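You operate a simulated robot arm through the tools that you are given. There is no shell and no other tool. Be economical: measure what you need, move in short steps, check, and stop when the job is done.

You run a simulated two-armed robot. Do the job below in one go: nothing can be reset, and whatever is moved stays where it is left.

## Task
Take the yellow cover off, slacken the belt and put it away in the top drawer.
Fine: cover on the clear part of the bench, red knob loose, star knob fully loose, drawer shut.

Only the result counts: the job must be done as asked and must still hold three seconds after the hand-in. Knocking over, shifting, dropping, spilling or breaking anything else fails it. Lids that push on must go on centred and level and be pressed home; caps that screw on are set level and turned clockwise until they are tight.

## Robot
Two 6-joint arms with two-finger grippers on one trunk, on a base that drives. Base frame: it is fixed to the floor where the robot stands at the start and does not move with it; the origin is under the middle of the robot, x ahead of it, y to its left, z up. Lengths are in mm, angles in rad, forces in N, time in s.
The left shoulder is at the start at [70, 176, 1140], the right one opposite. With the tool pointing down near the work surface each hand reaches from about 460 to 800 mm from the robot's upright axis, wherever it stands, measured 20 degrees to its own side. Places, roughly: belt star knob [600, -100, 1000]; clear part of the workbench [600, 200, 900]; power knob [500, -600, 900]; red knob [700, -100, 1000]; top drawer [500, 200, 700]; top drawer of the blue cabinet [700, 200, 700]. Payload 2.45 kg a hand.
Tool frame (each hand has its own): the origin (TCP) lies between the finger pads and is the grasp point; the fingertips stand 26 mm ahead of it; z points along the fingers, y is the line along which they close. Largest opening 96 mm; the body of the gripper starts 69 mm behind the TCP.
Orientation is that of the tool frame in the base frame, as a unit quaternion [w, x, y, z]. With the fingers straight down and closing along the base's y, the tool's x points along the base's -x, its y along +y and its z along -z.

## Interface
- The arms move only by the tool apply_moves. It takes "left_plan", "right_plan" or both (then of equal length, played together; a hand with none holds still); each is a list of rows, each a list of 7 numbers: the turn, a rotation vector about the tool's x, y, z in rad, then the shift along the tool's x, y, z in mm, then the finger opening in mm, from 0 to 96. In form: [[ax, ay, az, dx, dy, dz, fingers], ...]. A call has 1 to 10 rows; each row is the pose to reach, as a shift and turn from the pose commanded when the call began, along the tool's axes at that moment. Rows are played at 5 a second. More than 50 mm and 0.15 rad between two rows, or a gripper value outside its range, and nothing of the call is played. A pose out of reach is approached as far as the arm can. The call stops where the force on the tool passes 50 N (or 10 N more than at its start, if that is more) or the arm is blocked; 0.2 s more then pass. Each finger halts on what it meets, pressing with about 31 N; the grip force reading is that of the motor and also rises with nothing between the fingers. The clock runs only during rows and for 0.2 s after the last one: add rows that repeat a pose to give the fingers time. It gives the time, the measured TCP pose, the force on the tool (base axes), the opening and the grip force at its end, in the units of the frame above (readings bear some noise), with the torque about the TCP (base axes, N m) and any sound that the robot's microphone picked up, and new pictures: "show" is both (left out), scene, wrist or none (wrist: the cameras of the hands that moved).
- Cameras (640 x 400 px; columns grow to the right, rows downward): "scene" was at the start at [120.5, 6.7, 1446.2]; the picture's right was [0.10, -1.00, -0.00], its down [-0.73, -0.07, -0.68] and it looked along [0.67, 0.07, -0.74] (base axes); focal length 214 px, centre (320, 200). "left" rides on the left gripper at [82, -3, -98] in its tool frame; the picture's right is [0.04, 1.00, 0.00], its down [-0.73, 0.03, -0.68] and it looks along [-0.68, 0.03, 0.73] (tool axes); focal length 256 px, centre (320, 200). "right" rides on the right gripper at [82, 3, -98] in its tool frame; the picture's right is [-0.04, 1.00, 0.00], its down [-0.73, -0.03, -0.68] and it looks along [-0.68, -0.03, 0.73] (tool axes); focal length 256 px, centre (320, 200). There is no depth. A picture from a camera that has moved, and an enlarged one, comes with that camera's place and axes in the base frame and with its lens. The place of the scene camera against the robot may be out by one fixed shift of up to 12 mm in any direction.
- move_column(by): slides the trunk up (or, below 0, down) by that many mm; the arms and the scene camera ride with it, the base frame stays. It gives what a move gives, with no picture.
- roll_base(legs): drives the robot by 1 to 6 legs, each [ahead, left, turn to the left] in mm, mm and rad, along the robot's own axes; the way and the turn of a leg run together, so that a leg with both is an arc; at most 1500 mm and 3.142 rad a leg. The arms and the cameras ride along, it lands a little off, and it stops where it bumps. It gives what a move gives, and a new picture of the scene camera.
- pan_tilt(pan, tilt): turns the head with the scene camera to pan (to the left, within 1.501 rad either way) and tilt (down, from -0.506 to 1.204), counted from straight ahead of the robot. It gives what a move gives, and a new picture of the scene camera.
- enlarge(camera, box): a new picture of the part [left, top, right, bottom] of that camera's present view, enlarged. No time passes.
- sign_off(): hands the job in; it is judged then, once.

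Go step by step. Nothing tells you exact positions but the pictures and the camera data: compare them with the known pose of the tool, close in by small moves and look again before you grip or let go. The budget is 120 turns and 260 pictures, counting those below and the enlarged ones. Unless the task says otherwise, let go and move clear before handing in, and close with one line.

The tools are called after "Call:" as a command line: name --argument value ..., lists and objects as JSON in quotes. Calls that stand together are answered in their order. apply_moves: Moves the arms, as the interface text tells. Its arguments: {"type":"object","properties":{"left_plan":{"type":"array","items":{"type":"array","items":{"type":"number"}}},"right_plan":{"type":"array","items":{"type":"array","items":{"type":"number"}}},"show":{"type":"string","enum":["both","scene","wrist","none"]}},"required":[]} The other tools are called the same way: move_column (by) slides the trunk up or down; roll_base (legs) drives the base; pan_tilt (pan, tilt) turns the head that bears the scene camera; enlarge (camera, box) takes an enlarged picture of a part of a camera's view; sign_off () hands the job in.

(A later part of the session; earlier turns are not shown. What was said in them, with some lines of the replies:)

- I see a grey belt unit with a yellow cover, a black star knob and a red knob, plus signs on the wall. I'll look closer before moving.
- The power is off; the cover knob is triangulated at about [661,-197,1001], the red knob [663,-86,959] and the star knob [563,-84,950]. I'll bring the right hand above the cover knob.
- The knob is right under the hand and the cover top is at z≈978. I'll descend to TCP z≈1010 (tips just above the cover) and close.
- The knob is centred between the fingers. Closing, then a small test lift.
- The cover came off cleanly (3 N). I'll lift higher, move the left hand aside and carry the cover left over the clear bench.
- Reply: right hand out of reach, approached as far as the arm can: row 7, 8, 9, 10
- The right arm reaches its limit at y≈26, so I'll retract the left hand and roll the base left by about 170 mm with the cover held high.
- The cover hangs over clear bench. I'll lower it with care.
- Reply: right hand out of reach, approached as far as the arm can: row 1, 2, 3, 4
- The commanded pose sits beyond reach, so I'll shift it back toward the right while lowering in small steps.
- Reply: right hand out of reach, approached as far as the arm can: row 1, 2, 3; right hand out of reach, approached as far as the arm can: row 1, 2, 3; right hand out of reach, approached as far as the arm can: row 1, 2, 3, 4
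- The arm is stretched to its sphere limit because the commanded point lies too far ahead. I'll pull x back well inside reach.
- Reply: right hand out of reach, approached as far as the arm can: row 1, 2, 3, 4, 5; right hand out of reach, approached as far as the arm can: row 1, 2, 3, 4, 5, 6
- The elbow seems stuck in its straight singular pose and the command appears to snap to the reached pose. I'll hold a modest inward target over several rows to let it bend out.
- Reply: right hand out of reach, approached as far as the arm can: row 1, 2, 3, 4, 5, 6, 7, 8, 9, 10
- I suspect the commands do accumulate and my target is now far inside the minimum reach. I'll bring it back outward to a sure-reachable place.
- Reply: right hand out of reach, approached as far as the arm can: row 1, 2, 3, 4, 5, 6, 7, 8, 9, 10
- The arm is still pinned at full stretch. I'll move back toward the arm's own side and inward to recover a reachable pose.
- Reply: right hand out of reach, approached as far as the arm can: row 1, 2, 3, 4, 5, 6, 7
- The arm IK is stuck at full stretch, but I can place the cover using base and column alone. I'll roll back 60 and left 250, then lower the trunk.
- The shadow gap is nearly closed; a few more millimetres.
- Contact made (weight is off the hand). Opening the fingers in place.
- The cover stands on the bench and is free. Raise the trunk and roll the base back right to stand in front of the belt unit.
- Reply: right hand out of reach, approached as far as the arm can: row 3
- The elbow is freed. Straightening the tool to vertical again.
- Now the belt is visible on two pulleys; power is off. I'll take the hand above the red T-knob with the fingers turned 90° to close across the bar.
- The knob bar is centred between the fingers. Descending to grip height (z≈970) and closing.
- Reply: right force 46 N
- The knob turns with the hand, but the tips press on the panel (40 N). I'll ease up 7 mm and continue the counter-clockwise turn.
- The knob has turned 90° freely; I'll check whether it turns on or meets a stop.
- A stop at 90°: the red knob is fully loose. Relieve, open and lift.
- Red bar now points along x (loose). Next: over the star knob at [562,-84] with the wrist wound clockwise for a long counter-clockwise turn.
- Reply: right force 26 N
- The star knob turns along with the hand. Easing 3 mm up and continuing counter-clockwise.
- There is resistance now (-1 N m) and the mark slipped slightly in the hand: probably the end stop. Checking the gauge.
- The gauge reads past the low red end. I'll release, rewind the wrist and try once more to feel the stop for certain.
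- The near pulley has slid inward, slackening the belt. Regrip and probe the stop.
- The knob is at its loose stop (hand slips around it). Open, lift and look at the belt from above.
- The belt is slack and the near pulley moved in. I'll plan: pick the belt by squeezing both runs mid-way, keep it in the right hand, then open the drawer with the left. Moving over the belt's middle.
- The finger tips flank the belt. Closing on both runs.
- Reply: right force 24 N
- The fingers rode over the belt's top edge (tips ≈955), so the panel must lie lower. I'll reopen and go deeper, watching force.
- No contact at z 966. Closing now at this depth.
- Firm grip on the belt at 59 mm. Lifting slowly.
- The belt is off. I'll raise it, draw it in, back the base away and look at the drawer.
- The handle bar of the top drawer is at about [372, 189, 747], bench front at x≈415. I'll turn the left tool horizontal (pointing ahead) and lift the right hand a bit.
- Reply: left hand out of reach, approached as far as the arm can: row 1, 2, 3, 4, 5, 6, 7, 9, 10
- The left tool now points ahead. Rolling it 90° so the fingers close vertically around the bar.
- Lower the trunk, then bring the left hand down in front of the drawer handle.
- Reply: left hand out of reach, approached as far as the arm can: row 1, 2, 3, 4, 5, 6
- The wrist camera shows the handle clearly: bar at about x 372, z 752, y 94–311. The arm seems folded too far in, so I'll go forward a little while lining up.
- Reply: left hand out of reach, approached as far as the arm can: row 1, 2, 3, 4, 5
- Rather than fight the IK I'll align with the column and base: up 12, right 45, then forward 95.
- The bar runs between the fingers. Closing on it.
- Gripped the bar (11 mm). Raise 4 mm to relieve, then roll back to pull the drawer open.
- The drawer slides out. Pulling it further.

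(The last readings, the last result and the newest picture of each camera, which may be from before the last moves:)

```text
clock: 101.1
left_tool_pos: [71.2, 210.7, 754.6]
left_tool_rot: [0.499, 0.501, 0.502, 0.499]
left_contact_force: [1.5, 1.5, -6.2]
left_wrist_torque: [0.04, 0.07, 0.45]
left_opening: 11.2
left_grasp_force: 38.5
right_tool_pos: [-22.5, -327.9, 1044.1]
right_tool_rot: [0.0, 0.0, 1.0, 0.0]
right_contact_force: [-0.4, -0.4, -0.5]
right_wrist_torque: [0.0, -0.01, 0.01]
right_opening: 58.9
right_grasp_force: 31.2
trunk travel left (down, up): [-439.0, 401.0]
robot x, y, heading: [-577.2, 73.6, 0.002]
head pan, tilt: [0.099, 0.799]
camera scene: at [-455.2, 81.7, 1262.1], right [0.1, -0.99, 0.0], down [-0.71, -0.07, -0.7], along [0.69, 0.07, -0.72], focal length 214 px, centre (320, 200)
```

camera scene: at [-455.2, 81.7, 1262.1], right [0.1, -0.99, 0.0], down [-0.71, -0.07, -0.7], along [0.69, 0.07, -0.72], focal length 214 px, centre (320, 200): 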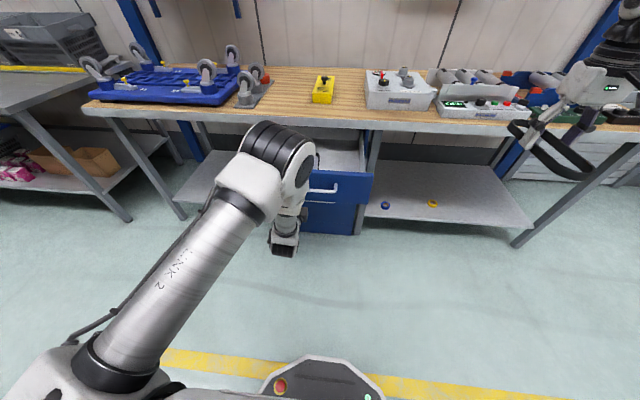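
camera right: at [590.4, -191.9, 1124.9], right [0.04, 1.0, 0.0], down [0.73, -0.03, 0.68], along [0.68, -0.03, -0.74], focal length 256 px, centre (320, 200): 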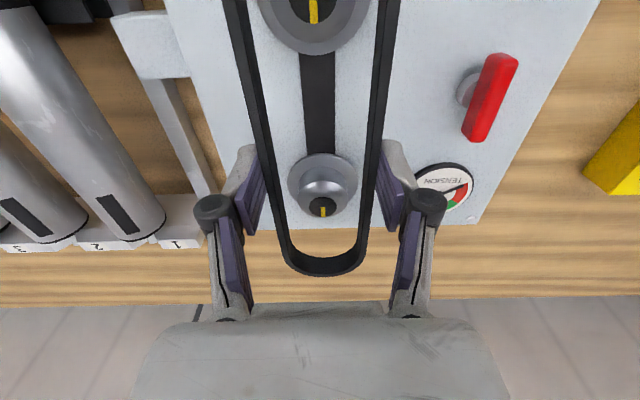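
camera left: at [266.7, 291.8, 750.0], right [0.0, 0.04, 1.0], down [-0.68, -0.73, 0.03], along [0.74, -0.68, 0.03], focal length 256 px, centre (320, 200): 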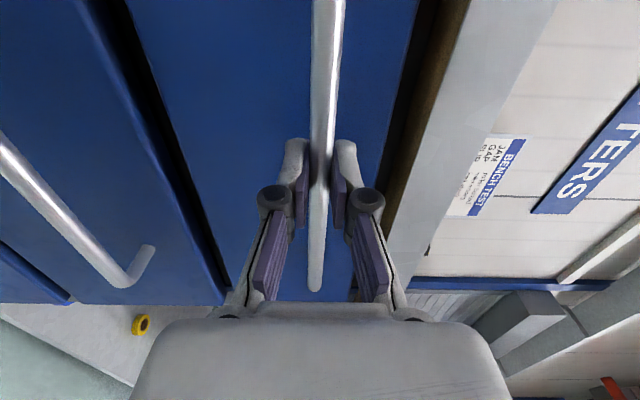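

Drawer open ~300 mm. Release the handle, back off 60, raise the trunk, then shift left and forward so the drawer lies in front of the right arm.

Call:
apply_moves --left_plan '[[0, 0, 0, 0, 0, 0, 30], [0, 0, 0, 0, 0, 0, 60], [0, 0, 0, 0, 0, 0, 60]]' --show "none"

Call:
roll_base --legs '[[-70, 0, 0]]'

Call:
move_column --by 220

Call:
roll_base --legs '[[0, 235, 0], [320, 0, 0]]'

```text
clock: 101.9
left_tool_pos: [70.8, 210.0, 755.2]
left_tool_rot: [0.498, 0.501, 0.502, 0.498]
left_contact_force: [0.1, 0.2, 0.0]
left_wrist_torque: [-0.01, 0.04, 0.03]
left_opening: 60.0
left_grasp_force: 0.1
right_tool_pos: [-23.7, -327.1, 1042.5]
right_tool_rot: [-0.001, -0.001, 1.0, 0.0]
right_contact_force: [0.8, 0.4, -0.4]
right_wrist_torque: [0.03, 0.0, 0.03]
right_opening: 59.0
right_grasp_force: 31.7
trunk travel left (down, up): [-439.0, 401.0]
robot x, y, heading: [-577.0, 75.4, 0.003]
head pan, tilt: [0.099, 0.799]
```

```text
clock: 103.0
left_tool_pos: [0.2, 210.3, 756.0]
left_tool_rot: [0.498, 0.501, 0.501, 0.5]
left_contact_force: [-0.3, 0.4, 0.8]
left_wrist_torque: [0.01, 0.05, 0.0]
left_opening: 60.0
left_grasp_force: 0.0
right_tool_pos: [-93.9, -327.8, 1042.7]
right_tool_rot: [0.0, 0.0, 1.0, 0.001]
right_contact_force: [0.7, -0.3, -0.3]
right_wrist_torque: [-0.01, -0.02, 0.03]
right_opening: 59.0
right_grasp_force: 31.3
trunk travel left (down, up): [-439.0, 401.0]
robot x, y, heading: [-643.6, 73.5, 0.005]
head pan, tilt: [0.099, 0.799]
camera scene: at [-525.1, 81.2, 1262.3], right [0.1, -0.99, 0.0], down [-0.71, -0.07, -0.7], along [0.69, 0.07, -0.72], focal length 214 px, centre (320, 200)
```

scene: 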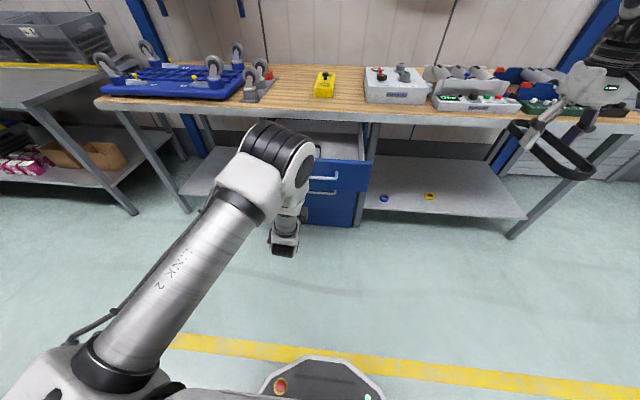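

```text
clock: 105.3
left_tool_pos: [2.4, 210.0, 975.3]
left_tool_rot: [0.498, 0.501, 0.501, 0.499]
left_contact_force: [0.8, 0.4, 0.2]
left_wrist_torque: [0.0, 0.0, -0.01]
left_opening: 59.8
left_grasp_force: 0.1
right_tool_pos: [-92.1, -328.5, 1262.9]
right_tool_rot: [0.0, 0.0, 1.0, 0.001]
right_contact_force: [0.1, 0.4, 0.2]
right_wrist_torque: [0.05, -0.03, -0.01]
right_opening: 59.0
right_grasp_force: 30.7
trunk travel left (down, up): [-659.0, 181.0]
robot x, y, heading: [-644.8, 72.3, 0.001]
head pan, tilt: [0.099, 0.799]
```

```text
clock: 108.8
left_tool_pos: [319.1, 439.1, 974.8]
left_tool_rot: [0.499, 0.502, 0.5, 0.498]
left_contact_force: [0.2, -0.2, 0.3]
left_wrist_torque: [0.0, -0.05, 0.0]
left_opening: 60.3
left_grasp_force: 0.0
right_tool_pos: [223.2, -98.1, 1263.7]
right_tool_rot: [-0.001, 0.003, 1.0, 0.002]
right_contact_force: [0.0, -0.2, -0.6]
right_wrist_torque: [0.01, -0.01, -0.03]
right_opening: 59.0
right_grasp_force: 31.7
trunk travel left (down, up): [-659.0, 181.0]
robot x, y, heading: [-325.0, 306.8, -0.005]
head pan, tilt: [0.099, 0.799]
camera scene: at [-206.2, 313.4, 1482.2], right [0.1, -1.0, 0.0], down [-0.71, -0.07, -0.7], along [0.69, 0.07, -0.72], focal length 214 px, centre (320, 200)
```

scene: 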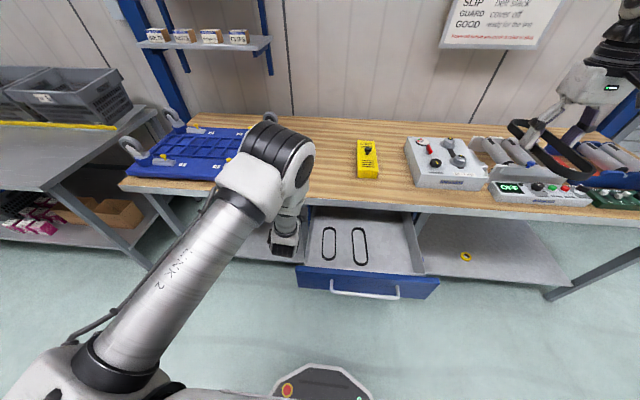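

The open drawer already holds two belts on its left; there's free room on the right. I'll bring the belt over [262, 80] and lower to z≈900.

Call:
apply_moves --right_plan '[[0, 0, 0, -4, 18, 36, 20], [0, 0, 0, -8, 36, 72, 20], [0, 0, 0, -12, 54, 108, 20], [0, 0, 0, -16, 72, 144, 20], [0, 0, 0, -20, 90, 180, 20], [0, 0, 0, -24, 108, 216, 20], [0, 0, 0, -28, 126, 252, 20], [0, 0, 0, -32, 144, 288, 20], [0, 0, 0, -36, 162, 324, 20], [0, 0, 0, -39, 178, 360, 20]]' --show "both"

```text
clock: 111.0
left_tool_pos: [322.0, 439.3, 973.5]
left_tool_rot: [0.498, 0.503, 0.501, 0.497]
left_contact_force: [-0.5, 0.9, -0.5]
left_wrist_torque: [-0.02, -0.04, -0.01]
left_opening: 60.0
left_grasp_force: 0.0
right_tool_pos: [263.1, 81.0, 903.0]
right_tool_rot: [0.0, 0.002, 1.0, 0.001]
right_contact_force: [0.1, -0.1, -1.4]
right_wrist_torque: [-0.03, -0.01, 0.02]
right_opening: 58.9
right_grasp_force: 31.5
trunk travel left (down, up): [-659.0, 181.0]
robot x, y, heading: [-323.9, 308.0, -0.006]
head pan, tilt: [0.099, 0.799]
camera scene: at [-204.2, 313.9, 1482.0], right [0.1, -1.0, 0.0], down [-0.71, -0.07, -0.7], along [0.69, 0.07, -0.72], focal length 214 px, centre (320, 200)
camera right: at [180.9, 84.5, 1002.5], right [0.04, 1.0, 0.0], down [0.73, -0.03, 0.68], along [0.68, -0.03, -0.74], focal length 256 px, centre (320, 200)
```

scene: 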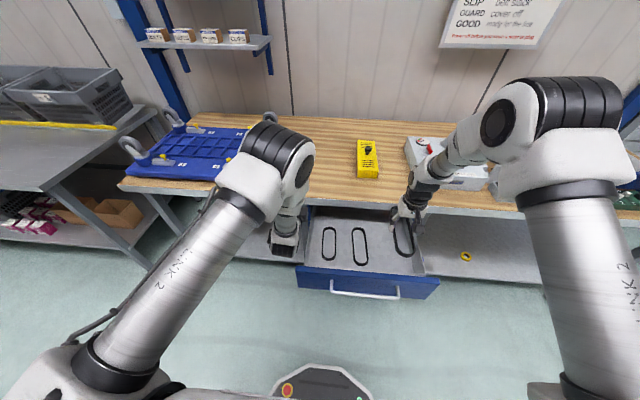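
right: 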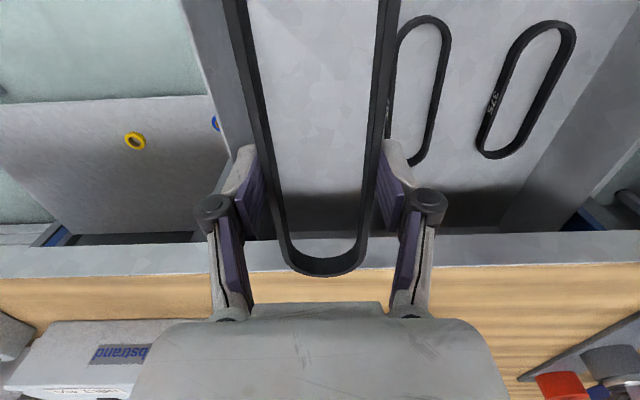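

The belt is clear of the drawer wall and the neighbouring belt. Lowering into the drawer.

Call:
apply_moves --right_plan '[[0, 0, 0, 0, -3, 40, 20], [0, 0, 0, 0, -3, 80, 20], [0, 0, 0, 0, -3, 115, 20], [0, 0, 0, 0, -3, 140, 20]]' --show "wrist"

Call:
enlarge --camera "scene" --box '[290, 170, 450, 300]'

```text
clock: 112.0
left_tool_pos: [319.2, 440.0, 975.1]
left_tool_rot: [0.5, 0.502, 0.501, 0.497]
left_contact_force: [-0.1, 0.1, -0.1]
left_wrist_torque: [0.0, -0.02, -0.02]
left_opening: 60.1
left_grasp_force: 0.1
right_tool_pos: [262.5, 77.3, 762.0]
right_tool_rot: [0.001, 0.003, 1.0, -0.001]
right_contact_force: [-1.8, 4.0, 10.5]
right_wrist_torque: [0.2, 0.89, -0.34]
right_opening: 59.3
right_grasp_force: 30.9
trunk travel left (down, up): [-659.0, 181.0]
robot x, y, heading: [-327.2, 305.3, 0.0]
head pan, tilt: [0.099, 0.799]
camera right: at [180.5, 81.1, 861.7], right [0.04, 1.0, 0.0], down [0.73, -0.03, 0.68], along [0.68, -0.03, -0.73], focal length 256 px, centre (320, 200)
```

right: 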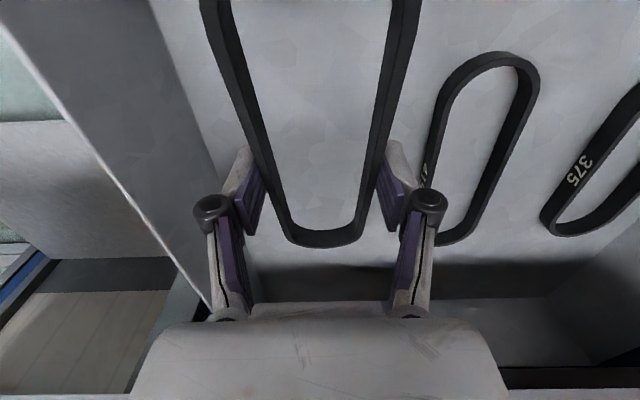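

```text
3.08 times, centred on (370, 235) of scene
camera zoom: at [-206.5, 314.5, 1482.4], right [0.1, -1.0, 0.0], down [-0.71, -0.07, -0.7], along [0.69, 0.07, -0.72], focal length 660 px, centre (166, 92)
```

zoom: 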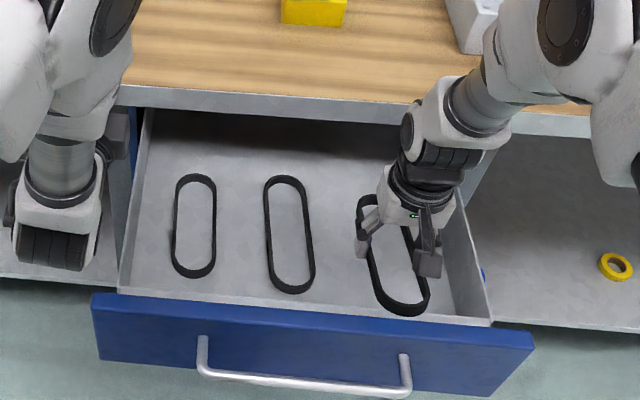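

Contact at the belt's near end (10 N), probably the drawer floor. I'll go down a few more millimetres gently.

Call:
apply_moves --right_plan '[[0, 0, 0, 0, 0, 2, 20], [0, 0, 0, 0, 0, 4, 20]]' --show "wrist"

Call:
pan_tilt --pan -0.3 --tilt 0.9

Call:
enlarge --camera "scene" --box '[200, 130, 360, 260]'

```text
clock: 112.5
left_tool_pos: [320.2, 440.1, 975.7]
left_tool_rot: [0.499, 0.503, 0.5, 0.499]
left_contact_force: [-0.2, 0.4, 0.4]
left_wrist_torque: [0.01, 0.04, 0.02]
left_opening: 59.9
left_grasp_force: 0.0
right_tool_pos: [261.6, 77.6, 759.5]
right_tool_rot: [0.001, 0.003, 1.0, 0.001]
right_contact_force: [-1.3, 0.8, 9.2]
right_wrist_torque: [-0.01, 0.82, -0.06]
right_opening: 59.3
right_grasp_force: 31.1
trunk travel left (down, up): [-659.0, 181.0]
robot x, y, heading: [-328.8, 308.0, -0.002]
head pan, tilt: [0.099, 0.799]
camera right: at [179.6, 81.1, 857.8], right [0.04, 1.0, 0.0], down [0.73, -0.03, 0.68], along [0.68, -0.03, -0.73], focal length 256 px, centre (320, 200)
```

right: 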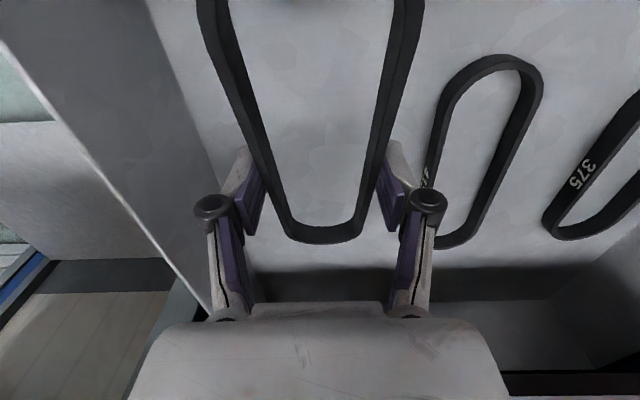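

```text
clock: 113.4
left_tool_pos: [320.4, 439.9, 974.5]
left_tool_rot: [0.5, 0.503, 0.5, 0.497]
left_contact_force: [0.0, -0.4, -0.4]
left_wrist_torque: [-0.04, 0.0, 0.0]
left_opening: 60.0
left_grasp_force: 0.1
right_tool_pos: [261.8, 76.5, 758.3]
right_tool_rot: [-0.001, 0.003, 1.0, 0.001]
right_contact_force: [-1.4, 0.5, 3.8]
right_wrist_torque: [0.01, 0.41, -0.02]
right_opening: 58.8
right_grasp_force: 30.9
trunk travel left (down, up): [-659.0, 181.0]
robot x, y, heading: [-329.8, 307.5, -0.005]
head pan, tilt: [-0.3, 0.901]
camera scene: at [-214.6, 283.5, 1474.2], right [-0.3, -0.95, 0.0], down [-0.75, 0.23, -0.62], along [0.59, -0.19, -0.78], focal length 214 px, centre (320, 200)
```

scene: 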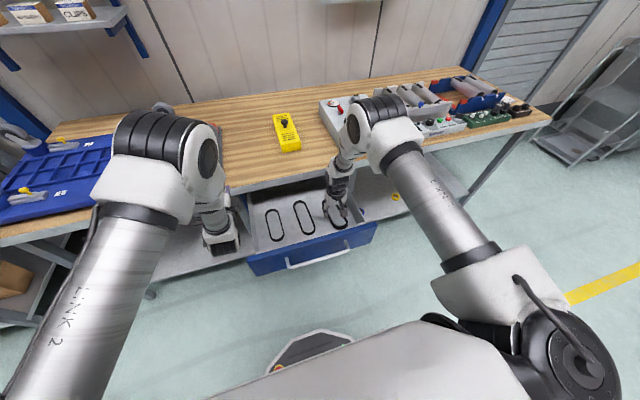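

```text
3.08 times, centred on (280, 195) of scene
camera zoom: at [-214.6, 283.5, 1474.2], right [-0.3, -0.95, 0.0], down [-0.75, 0.23, -0.62], along [0.59, -0.19, -0.78], focal length 660 px, centre (443, 215)
```

zoom: 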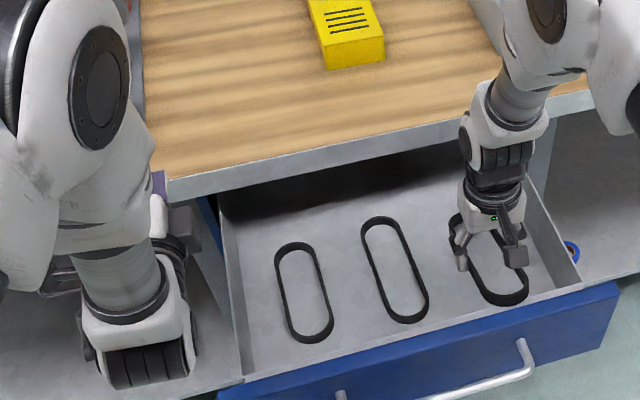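

Call:
enlarge --camera "scene" --box '[310, 180, 370, 240]'

```text
6.67 times, centred on (340, 210) of scene
camera zoom: at [-214.6, 283.5, 1474.2], right [-0.3, -0.95, 0.0], down [-0.75, 0.23, -0.62], along [0.59, -0.19, -0.78], focal length 1430 px, centre (187, 133)
```

zoom: 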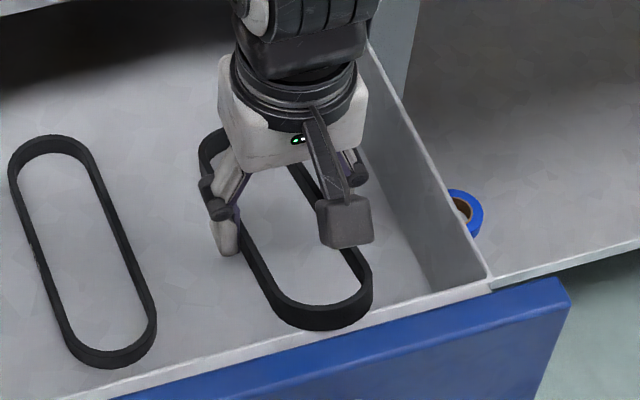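

The near end rests on the front rim of the drawer tray. I'll lift, shift 50 mm deeper into the drawer and lower again.

Call:
apply_moves --right_plan '[[0, 0, 0, 0, 0, -20, 20], [0, 0, 0, 0, 0, -30, 20], [0, 0, 0, -25, 0, -30, 20], [0, 0, 0, -50, 0, -30, 20], [0, 0, 0, -52, 0, -10, 20], [0, 0, 0, -52, 0, 5, 20], [0, 0, 0, -52, 0, 12, 20]]' --show "wrist"

Call:
enlarge --camera "scene" --box '[310, 170, 370, 230]'

```text
clock: 115.0
left_tool_pos: [321.6, 440.4, 974.6]
left_tool_rot: [0.499, 0.503, 0.501, 0.497]
left_contact_force: [0.2, 0.0, -0.6]
left_wrist_torque: [-0.02, 0.02, -0.01]
left_opening: 60.2
left_grasp_force: 0.3
right_tool_pos: [316.4, 78.1, 745.9]
right_tool_rot: [0.0, 0.003, 1.0, 0.001]
right_contact_force: [0.1, -0.2, -0.6]
right_wrist_torque: [-0.01, -0.07, -0.01]
right_opening: 59.2
right_grasp_force: 31.2
trunk travel left (down, up): [-659.0, 181.0]
robot x, y, heading: [-325.7, 307.1, -0.002]
head pan, tilt: [-0.3, 0.901]
camera right: at [233.9, 81.2, 845.3], right [0.04, 1.0, 0.0], down [0.73, -0.03, 0.68], along [0.68, -0.03, -0.74], focal length 256 px, centre (320, 200)
```

right: 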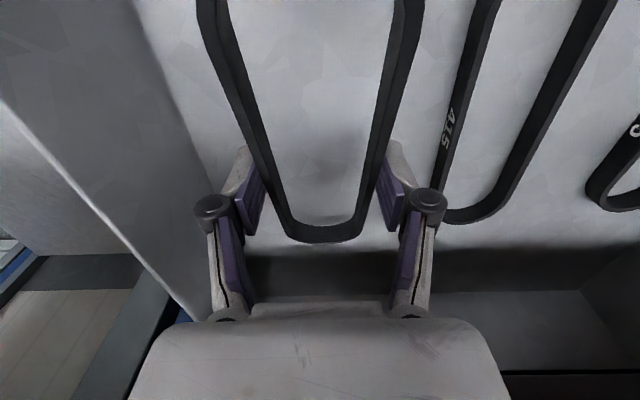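

```text
6.67 times, centred on (340, 200) of scene
camera zoom: at [-213.8, 283.1, 1474.2], right [-0.3, -0.95, 0.0], down [-0.75, 0.23, -0.62], along [0.59, -0.19, -0.78], focal length 1430 px, centre (187, 200)
```

zoom: 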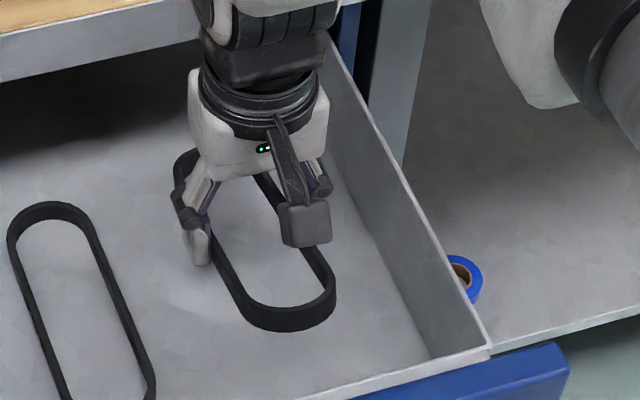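

Now it's fully inside. Lowering gently to the floor.

Call:
apply_moves --right_plan '[[0, 0, 0, 0, 0, 5, 20], [0, 0, 0, 0, 0, 9, 20], [0, 0, 0, 0, 0, 12, 20]]' --show "none"

```text
clock: 115.8
left_tool_pos: [321.0, 439.8, 974.5]
left_tool_rot: [0.499, 0.503, 0.501, 0.497]
left_contact_force: [0.1, -0.3, 0.5]
left_wrist_torque: [-0.01, 0.04, 0.01]
left_opening: 59.8
left_grasp_force: 0.0
right_tool_pos: [316.2, 78.0, 734.1]
right_tool_rot: [-0.001, 0.003, 1.0, 0.001]
right_contact_force: [1.3, 0.1, -0.3]
right_wrist_torque: [-0.01, 0.01, -0.01]
right_opening: 59.0
right_grasp_force: 30.6
trunk travel left (down, up): [-659.0, 181.0]
robot x, y, heading: [-326.5, 306.7, -0.005]
head pan, tilt: [-0.3, 0.901]
```

Call:
apply_moves --right_plan '[[0, 0, 0, 0, 0, 3, 20], [0, 0, 0, 0, 0, 5, 20], [0, 0, 0, 0, 0, 7, 20]]' --show "wrist"

Call:
enlarge --camera "scene" --box '[310, 170, 370, 230]'

```text
clock: 116.6
left_tool_pos: [320.4, 439.9, 974.7]
left_tool_rot: [0.5, 0.502, 0.501, 0.498]
left_contact_force: [-0.5, 0.5, -0.2]
left_wrist_torque: [-0.03, 0.0, 0.0]
left_opening: 60.1
left_grasp_force: 0.0
right_tool_pos: [313.1, 76.2, 729.4]
right_tool_rot: [0.0, 0.002, 1.0, 0.001]
right_contact_force: [-1.3, 0.4, 8.8]
right_wrist_torque: [0.0, -0.87, 0.05]
right_opening: 59.2
right_grasp_force: 31.0
trunk travel left (down, up): [-659.0, 181.0]
robot x, y, heading: [-328.8, 309.3, -0.004]
head pan, tilt: [-0.3, 0.901]
camera right: at [232.1, 80.6, 827.8], right [0.04, 1.0, 0.0], down [0.73, -0.03, 0.68], along [0.68, -0.03, -0.73], focal length 256 px, centre (320, 200)
```

right: 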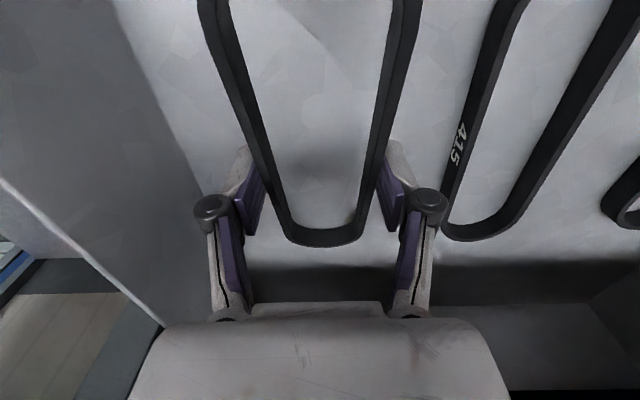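

```text
6.67 times, centred on (340, 200) of scene
camera zoom: at [-215.7, 283.7, 1474.4], right [-0.3, -0.95, 0.0], down [-0.75, 0.23, -0.62], along [0.59, -0.19, -0.78], focal length 1430 px, centre (187, 200)
```

zoom: 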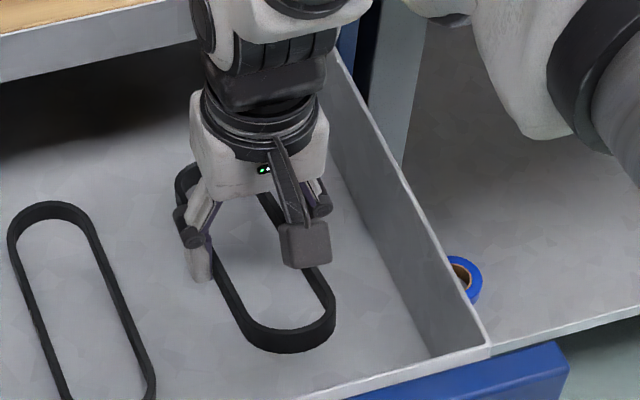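

The far end touches the floor; a touch more to level the belt, then release and rise.

Call:
apply_moves --right_plan '[[0, 0, 0, 0, 0, 2, 20], [0, 0, 0, 0, 0, 3, 20], [0, 0, 0, 0, 0, 3, 65], [0, 0, 0, 0, 0, 3, 76], [0, 0, 0, 0, 0, 3, 76], [0, 0, 0, 0, 0, -30, 76], [0, 0, 0, 0, 0, -70, 76]]' --show "wrist"

Call:
enlarge --camera "scene" --box '[240, 160, 390, 280]'

```text
clock: 118.2
left_tool_pos: [320.5, 440.3, 975.7]
left_tool_rot: [0.5, 0.502, 0.501, 0.498]
left_contact_force: [-0.5, -0.9, -0.4]
left_wrist_torque: [0.0, 0.0, 0.04]
left_opening: 59.8
left_grasp_force: 0.1
right_tool_pos: [313.3, 76.5, 798.5]
right_tool_rot: [-0.001, 0.002, 1.0, 0.001]
right_contact_force: [-0.4, 0.6, -0.9]
right_wrist_torque: [0.02, 0.02, 0.03]
right_opening: 75.9
right_grasp_force: 0.0
trunk travel left (down, up): [-659.0, 181.0]
robot x, y, heading: [-329.9, 309.3, -0.006]
head pan, tilt: [-0.3, 0.901]
camera right: at [230.5, 80.7, 896.6], right [0.04, 1.0, 0.0], down [0.73, -0.03, 0.68], along [0.68, -0.03, -0.74], focal length 256 px, centre (320, 200)
```

right: 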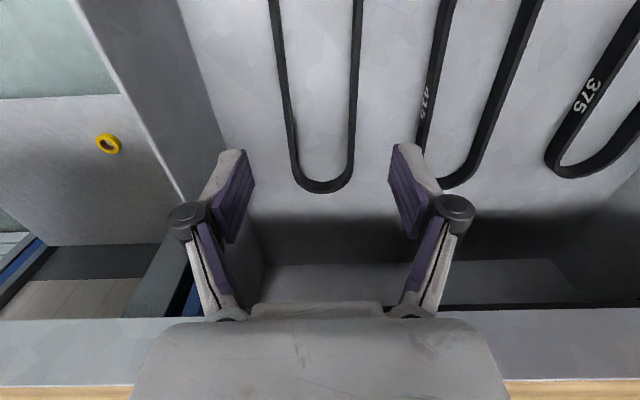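

```text
3.33 times, centred on (315, 220) of scene
camera zoom: at [-215.2, 283.6, 1474.2], right [-0.3, -0.95, 0.0], down [-0.75, 0.23, -0.62], along [0.59, -0.19, -0.78], focal length 715 px, centre (337, 133)
```

zoom: 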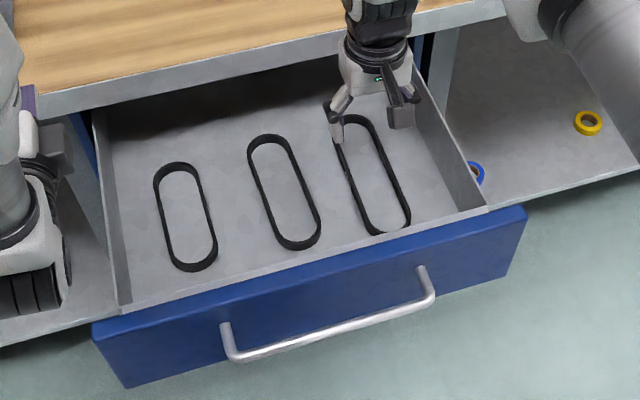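

The belt lies flat in the drawer. Raise and retract the right hand, then reverse the base path to get the left hand back on the handle.

Call:
apply_moves --right_plan '[[0, 0, 0, 5, 0, -45, 76], [0, 0, 0, 10, 0, -90, 76], [0, 0, 0, 15, 0, -135, 76], [0, 0, 0, 20, -10, -180, 76], [0, 0, 0, 30, -20, -225, 76], [0, 0, 0, 40, -30, -270, 76], [0, 0, 0, 50, -40, -315, 76], [0, 0, 0, 60, -50, -360, 76], [0, 0, 0, 70, -60, -400, 76]]' --show "none"

Call:
roll_base --legs '[[-317, 0, 0], [0, -235, 0]]'

Call:
move_column --by -220

```text
clock: 120.2
left_tool_pos: [320.1, 438.9, 976.6]
left_tool_rot: [0.499, 0.502, 0.501, 0.498]
left_contact_force: [0.0, -0.5, 0.4]
left_wrist_torque: [0.01, -0.01, 0.0]
left_opening: 60.0
left_grasp_force: 0.0
right_tool_pos: [241.9, 16.8, 1199.7]
right_tool_rot: [0.0, 0.003, 1.0, 0.001]
right_contact_force: [0.3, -0.3, -0.9]
right_wrist_torque: [0.01, -0.07, 0.04]
right_opening: 75.9
right_grasp_force: 0.0
trunk travel left (down, up): [-659.0, 181.0]
robot x, y, heading: [-324.1, 306.3, -0.006]
head pan, tilt: [-0.3, 0.901]
```

```text
clock: 123.7
left_tool_pos: [-0.3, 206.7, 975.1]
left_tool_rot: [0.5, 0.504, 0.5, 0.496]
left_contact_force: [-0.4, 0.1, -0.2]
left_wrist_torque: [0.03, 0.0, 0.03]
left_opening: 60.0
left_grasp_force: 0.1
right_tool_pos: [-77.7, -212.5, 1198.8]
right_tool_rot: [-0.001, 0.005, 1.0, 0.002]
right_contact_force: [0.2, 0.1, 0.5]
right_wrist_torque: [0.0, 0.03, 0.03]
right_opening: 76.1
right_grasp_force: 0.0
trunk travel left (down, up): [-659.0, 181.0]
robot x, y, heading: [-645.8, 79.7, -0.011]
head pan, tilt: [-0.3, 0.901]
camera scene: at [-535.7, 53.6, 1474.2], right [-0.3, -0.95, 0.0], down [-0.75, 0.24, -0.62], along [0.59, -0.19, -0.78], focal length 214 px, centre (320, 200)
```

scene: 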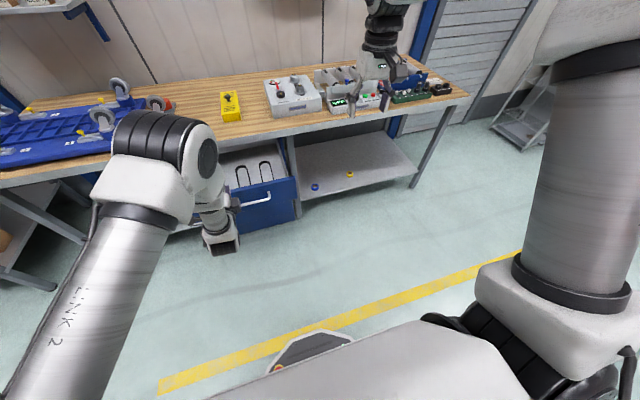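

```text
clock: 126.0
left_tool_pos: [-0.4, 207.8, 755.4]
left_tool_rot: [0.5, 0.503, 0.5, 0.497]
left_contact_force: [0.0, 0.1, 0.2]
left_wrist_torque: [-0.04, 0.01, -0.01]
left_opening: 60.2
left_grasp_force: 0.1
right_tool_pos: [-78.5, -212.6, 978.7]
right_tool_rot: [-0.001, 0.004, 1.0, 0.0]
right_contact_force: [0.3, -0.4, -0.1]
right_wrist_torque: [0.02, -0.03, -0.02]
right_opening: 75.8
right_grasp_force: 0.1
trunk travel left (down, up): [-439.0, 401.0]
robot x, y, heading: [-647.4, 77.0, -0.007]
head pan, tilt: [-0.3, 0.901]
```

Call:
roll_base --legs '[[71, 0, 0.007]]'

Call:
apply_moves --left_plan '[[0, 0, 0, 0, 0, 0, 20], [0, 0, 0, 0, 0, 0, 0], [0, 0, 0, 0, 0, 0, 0]]' --show "wrist"

```text
clock: 127.0
left_tool_pos: [71.5, 212.1, 754.1]
left_tool_rot: [0.499, 0.502, 0.501, 0.498]
left_contact_force: [0.1, -0.3, -0.4]
left_wrist_torque: [-0.03, 0.0, -0.01]
left_opening: 60.1
left_grasp_force: 0.0
right_tool_pos: [-3.7, -210.1, 977.7]
right_tool_rot: [-0.002, 0.001, 1.0, 0.0]
right_contact_force: [-0.2, -0.2, -0.4]
right_wrist_torque: [0.0, 0.02, 0.01]
right_opening: 76.0
right_grasp_force: 0.1
trunk travel left (down, up): [-439.0, 401.0]
robot x, y, heading: [-575.4, 75.8, -0.002]
head pan, tilt: [-0.3, 0.901]
camera scene: at [-462.7, 53.6, 1254.0], right [-0.3, -0.95, 0.0], down [-0.75, 0.23, -0.62], along [0.59, -0.18, -0.78], focal length 214 px, centre (320, 200)
```

scene: 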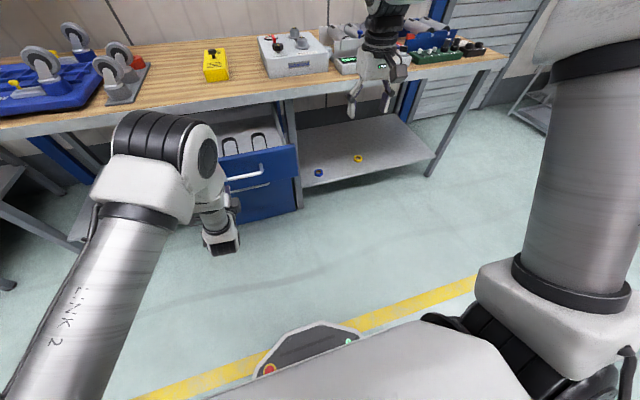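

```text
clock: 127.8
left_tool_pos: [70.4, 211.7, 754.6]
left_tool_rot: [0.499, 0.502, 0.501, 0.498]
left_contact_force: [-0.4, 0.2, 0.9]
left_wrist_torque: [0.03, -0.03, -0.17]
left_opening: 11.3
left_grasp_force: 38.5
right_tool_pos: [-5.8, -210.1, 978.3]
right_tool_rot: [-0.001, 0.001, 1.0, 0.001]
right_contact_force: [0.8, 1.0, 0.2]
right_wrist_torque: [-0.03, 0.01, 0.01]
right_opening: 76.1
right_grasp_force: 0.1
trunk travel left (down, up): [-439.0, 401.0]
robot x, y, heading: [-577.1, 79.4, 0.001]
head pan, tilt: [-0.3, 0.901]
camera left: at [-28.4, 292.8, 751.2], right [0.01, 0.04, 1.0], down [-0.68, -0.73, 0.03], along [0.73, -0.68, 0.02], focal length 256 px, centre (320, 200)
```

left: 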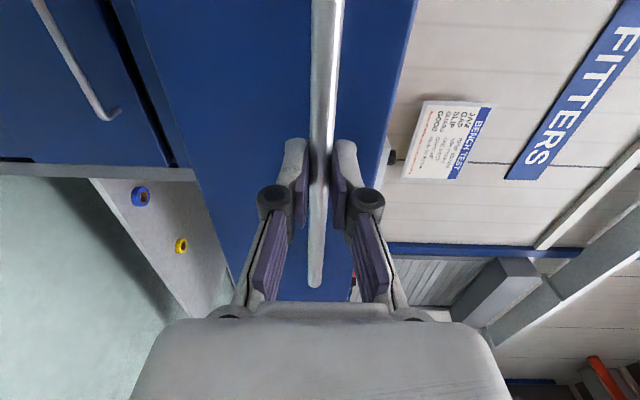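

Handle gripped again. Pushing the drawer shut by rolling forward.

Call:
roll_base --legs '[[150, 0, 0], [115, 0, 0]]'

Call:
roll_base --legs '[[30, 0, 0]]'

```text
clock: 130.0
left_tool_pos: [333.0, 213.1, 756.2]
left_tool_rot: [0.499, 0.501, 0.501, 0.499]
left_contact_force: [-1.5, 2.8, 6.6]
left_wrist_torque: [0.03, -0.06, 0.31]
left_opening: 11.4
left_grasp_force: 38.3
right_tool_pos: [257.5, -211.7, 979.0]
right_tool_rot: [-0.001, 0.001, 1.0, 0.001]
right_contact_force: [1.3, 0.7, 0.2]
right_wrist_torque: [-0.01, 0.03, -0.04]
right_opening: 75.9
right_grasp_force: 0.0
trunk travel left (down, up): [-439.0, 401.0]
robot x, y, heading: [-310.9, 77.4, 0.0]
head pan, tilt: [-0.3, 0.901]
camera scene: at [-201.0, 53.5, 1254.1], right [-0.3, -0.95, 0.0], down [-0.75, 0.23, -0.62], along [0.59, -0.18, -0.78], focal length 214 px, centre (320, 200)
```

scene: 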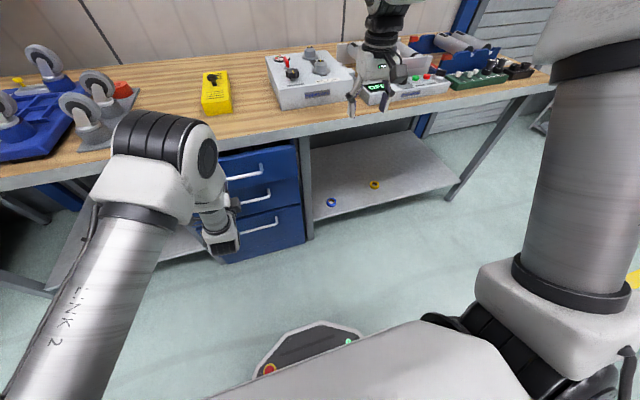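

```text
clock: 130.9
left_tool_pos: [364.3, 211.2, 755.1]
left_tool_rot: [0.499, 0.502, 0.501, 0.499]
left_contact_force: [4.6, 0.2, -0.4]
left_wrist_torque: [0.05, 0.0, 0.52]
left_opening: 11.0
left_grasp_force: 38.0
right_tool_pos: [289.7, -210.3, 978.5]
right_tool_rot: [-0.001, 0.001, 1.0, 0.001]
right_contact_force: [-0.1, -0.3, -0.1]
right_wrist_torque: [0.0, 0.01, -0.01]
right_opening: 76.0
right_grasp_force: 0.0
trunk travel left (down, up): [-439.0, 401.0]
robot x, y, heading: [-280.1, 79.6, -0.002]
head pan, tilt: [-0.3, 0.901]
camera scene: at [-169.7, 53.3, 1254.1], right [-0.3, -0.95, 0.0], down [-0.75, 0.23, -0.62], along [0.59, -0.18, -0.78], focal length 214 px, centre (320, 200)
```

scene: 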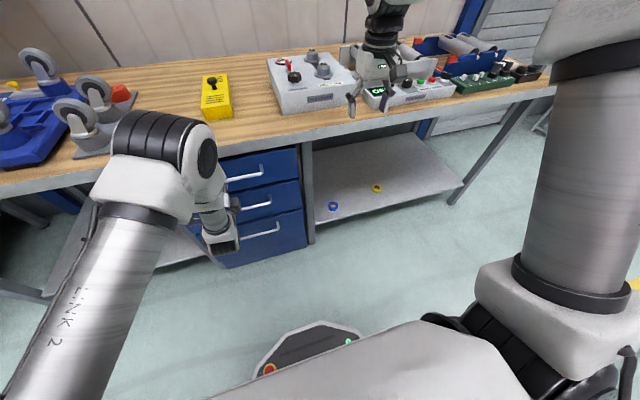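

Almost home (364 vs 366 when shut). One more nudge.

Call:
roll_base --legs '[[6, 0, 0]]'

Call:
enlarge --camera "scene" --box '[190, 120, 330, 260]'

```text
clock: 131.6
left_tool_pos: [367.2, 211.5, 755.3]
left_tool_rot: [0.498, 0.501, 0.502, 0.498]
left_contact_force: [-23.5, -1.1, -10.2]
left_wrist_torque: [-0.01, 0.17, -0.1]
left_opening: 11.0
left_grasp_force: 38.7
right_tool_pos: [293.1, -210.4, 979.1]
right_tool_rot: [-0.001, 0.001, 1.0, 0.001]
right_contact_force: [-0.7, -0.5, 0.0]
right_wrist_torque: [0.03, -0.03, 0.02]
right_opening: 76.1
right_grasp_force: 0.0
trunk travel left (down, up): [-439.0, 401.0]
robot x, y, heading: [-274.1, 75.3, -0.006]
head pan, tilt: [-0.3, 0.901]
camera scene: at [-166.5, 53.4, 1254.2], right [-0.3, -0.95, 0.0], down [-0.75, 0.23, -0.62], along [0.59, -0.18, -0.78], focal length 214 px, centre (320, 200)
```

scene: 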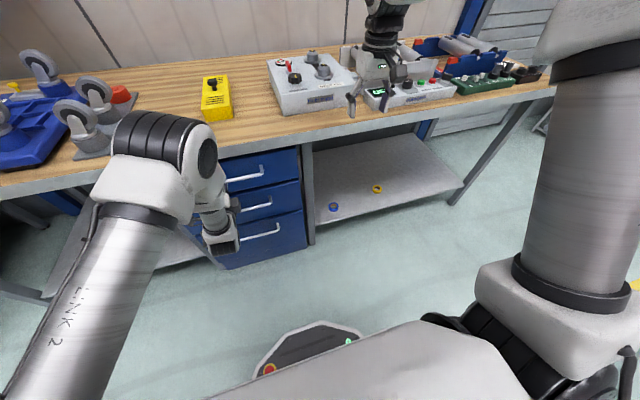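

```text
2.86 times, centred on (260, 190) of scene
camera zoom: at [-166.5, 53.4, 1254.2], right [-0.3, -0.95, 0.0], down [-0.75, 0.23, -0.62], along [0.59, -0.18, -0.78], focal length 613 px, centre (491, 229)
```

zoom: 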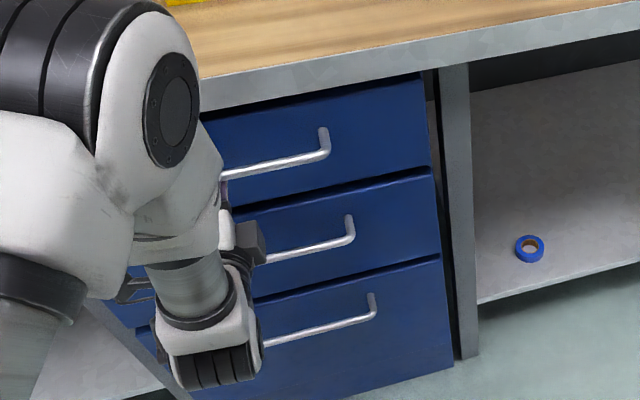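

The drawer is home (23 N reaction). Open the fingers and back away.

Call:
apply_moves --left_plan '[[0, 0, 0, 0, 0, 0, 30], [0, 0, 0, 0, 0, 0, 60], [0, 0, 0, 0, 0, 0, 60]]' --show "none"

Call:
roll_base --legs '[[-150, 0, 0]]'

Call:
enlarge --camera "left" --box '[0, 0, 640, 400]'

Call:
enlarge --camera "scene" --box '[190, 40, 390, 200]'

```text
clock: 132.4
left_tool_pos: [368.9, 212.0, 755.3]
left_tool_rot: [0.498, 0.502, 0.502, 0.497]
left_contact_force: [-1.0, 0.2, -1.1]
left_wrist_torque: [0.0, 0.0, -0.01]
left_opening: 60.1
left_grasp_force: 0.0
right_tool_pos: [294.5, -210.5, 977.8]
right_tool_rot: [-0.001, 0.001, 1.0, 0.001]
right_contact_force: [0.0, -1.0, 0.2]
right_wrist_torque: [0.02, 0.04, -0.03]
right_opening: 76.2
right_grasp_force: 0.1
trunk travel left (down, up): [-439.0, 401.0]
robot x, y, heading: [-279.9, 80.4, -0.002]
head pan, tilt: [-0.3, 0.901]
```

```text
clock: 133.8
left_tool_pos: [218.6, 211.4, 754.6]
left_tool_rot: [0.499, 0.503, 0.501, 0.497]
left_contact_force: [-0.7, 0.1, 0.0]
left_wrist_torque: [-0.03, 0.0, -0.01]
left_opening: 60.0
left_grasp_force: 0.0
right_tool_pos: [143.7, -211.9, 978.7]
right_tool_rot: [-0.001, 0.002, 1.0, 0.001]
right_contact_force: [-0.8, -0.1, 1.0]
right_wrist_torque: [0.03, -0.03, 0.02]
right_opening: 76.0
right_grasp_force: 0.0
trunk travel left (down, up): [-439.0, 401.0]
robot x, y, heading: [-428.8, 79.4, -0.007]
head pan, tilt: [-0.3, 0.901]
camera scene: at [-315.0, 53.4, 1254.3], right [-0.3, -0.95, 0.0], down [-0.75, 0.23, -0.62], along [0.59, -0.19, -0.78], focal length 214 px, centre (320, 200)
```

scene: 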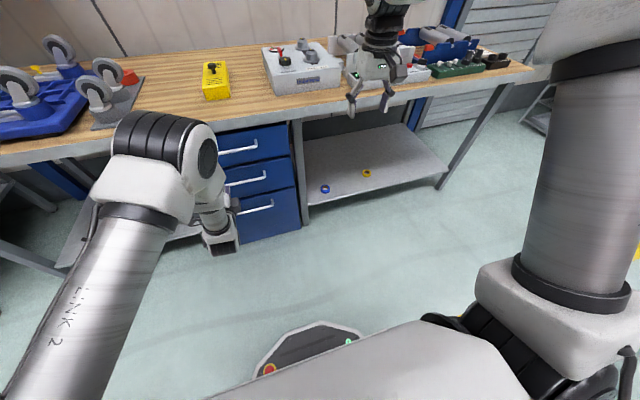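

```text
1.00 times, centred on (320, 200) of left (not enlarged: the box is as wide or as high as the picture)
camera zoom: at [121.6, 292.2, 751.3], right [0.01, 0.04, 1.0], down [-0.68, -0.73, 0.03], along [0.73, -0.68, 0.02], focal length 256 px, centre (320, 200)
```

zoom: 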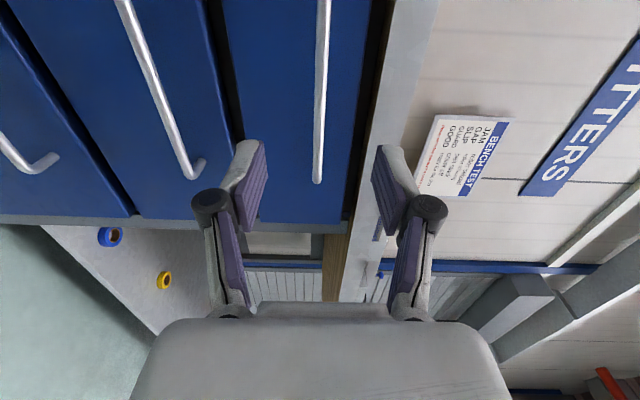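

```text
2.50 times, centred on (290, 120) of scene
camera zoom: at [-315.0, 53.4, 1254.3], right [-0.3, -0.95, 0.0], down [-0.75, 0.23, -0.62], along [0.59, -0.19, -0.78], focal length 536 px, centre (395, 400)
```

zoom: 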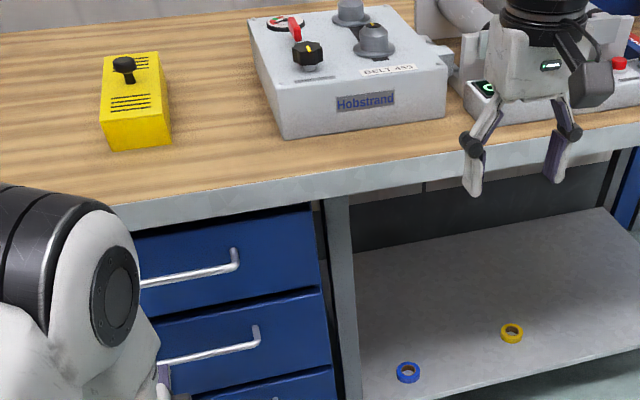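

The drawer is shut flush, the cover stands on the clear bench, both knobs are loose and both hands are clear, so I'm handing in.

Call:
sign_off

```text
The job is handed in.
```

The job is handed in: the yellow cover is on the clear part of the bench. The red knob is loose and the star knob is at its loose stop. The belt is in the top drawer beside the two belts already there, and the drawer is shut.
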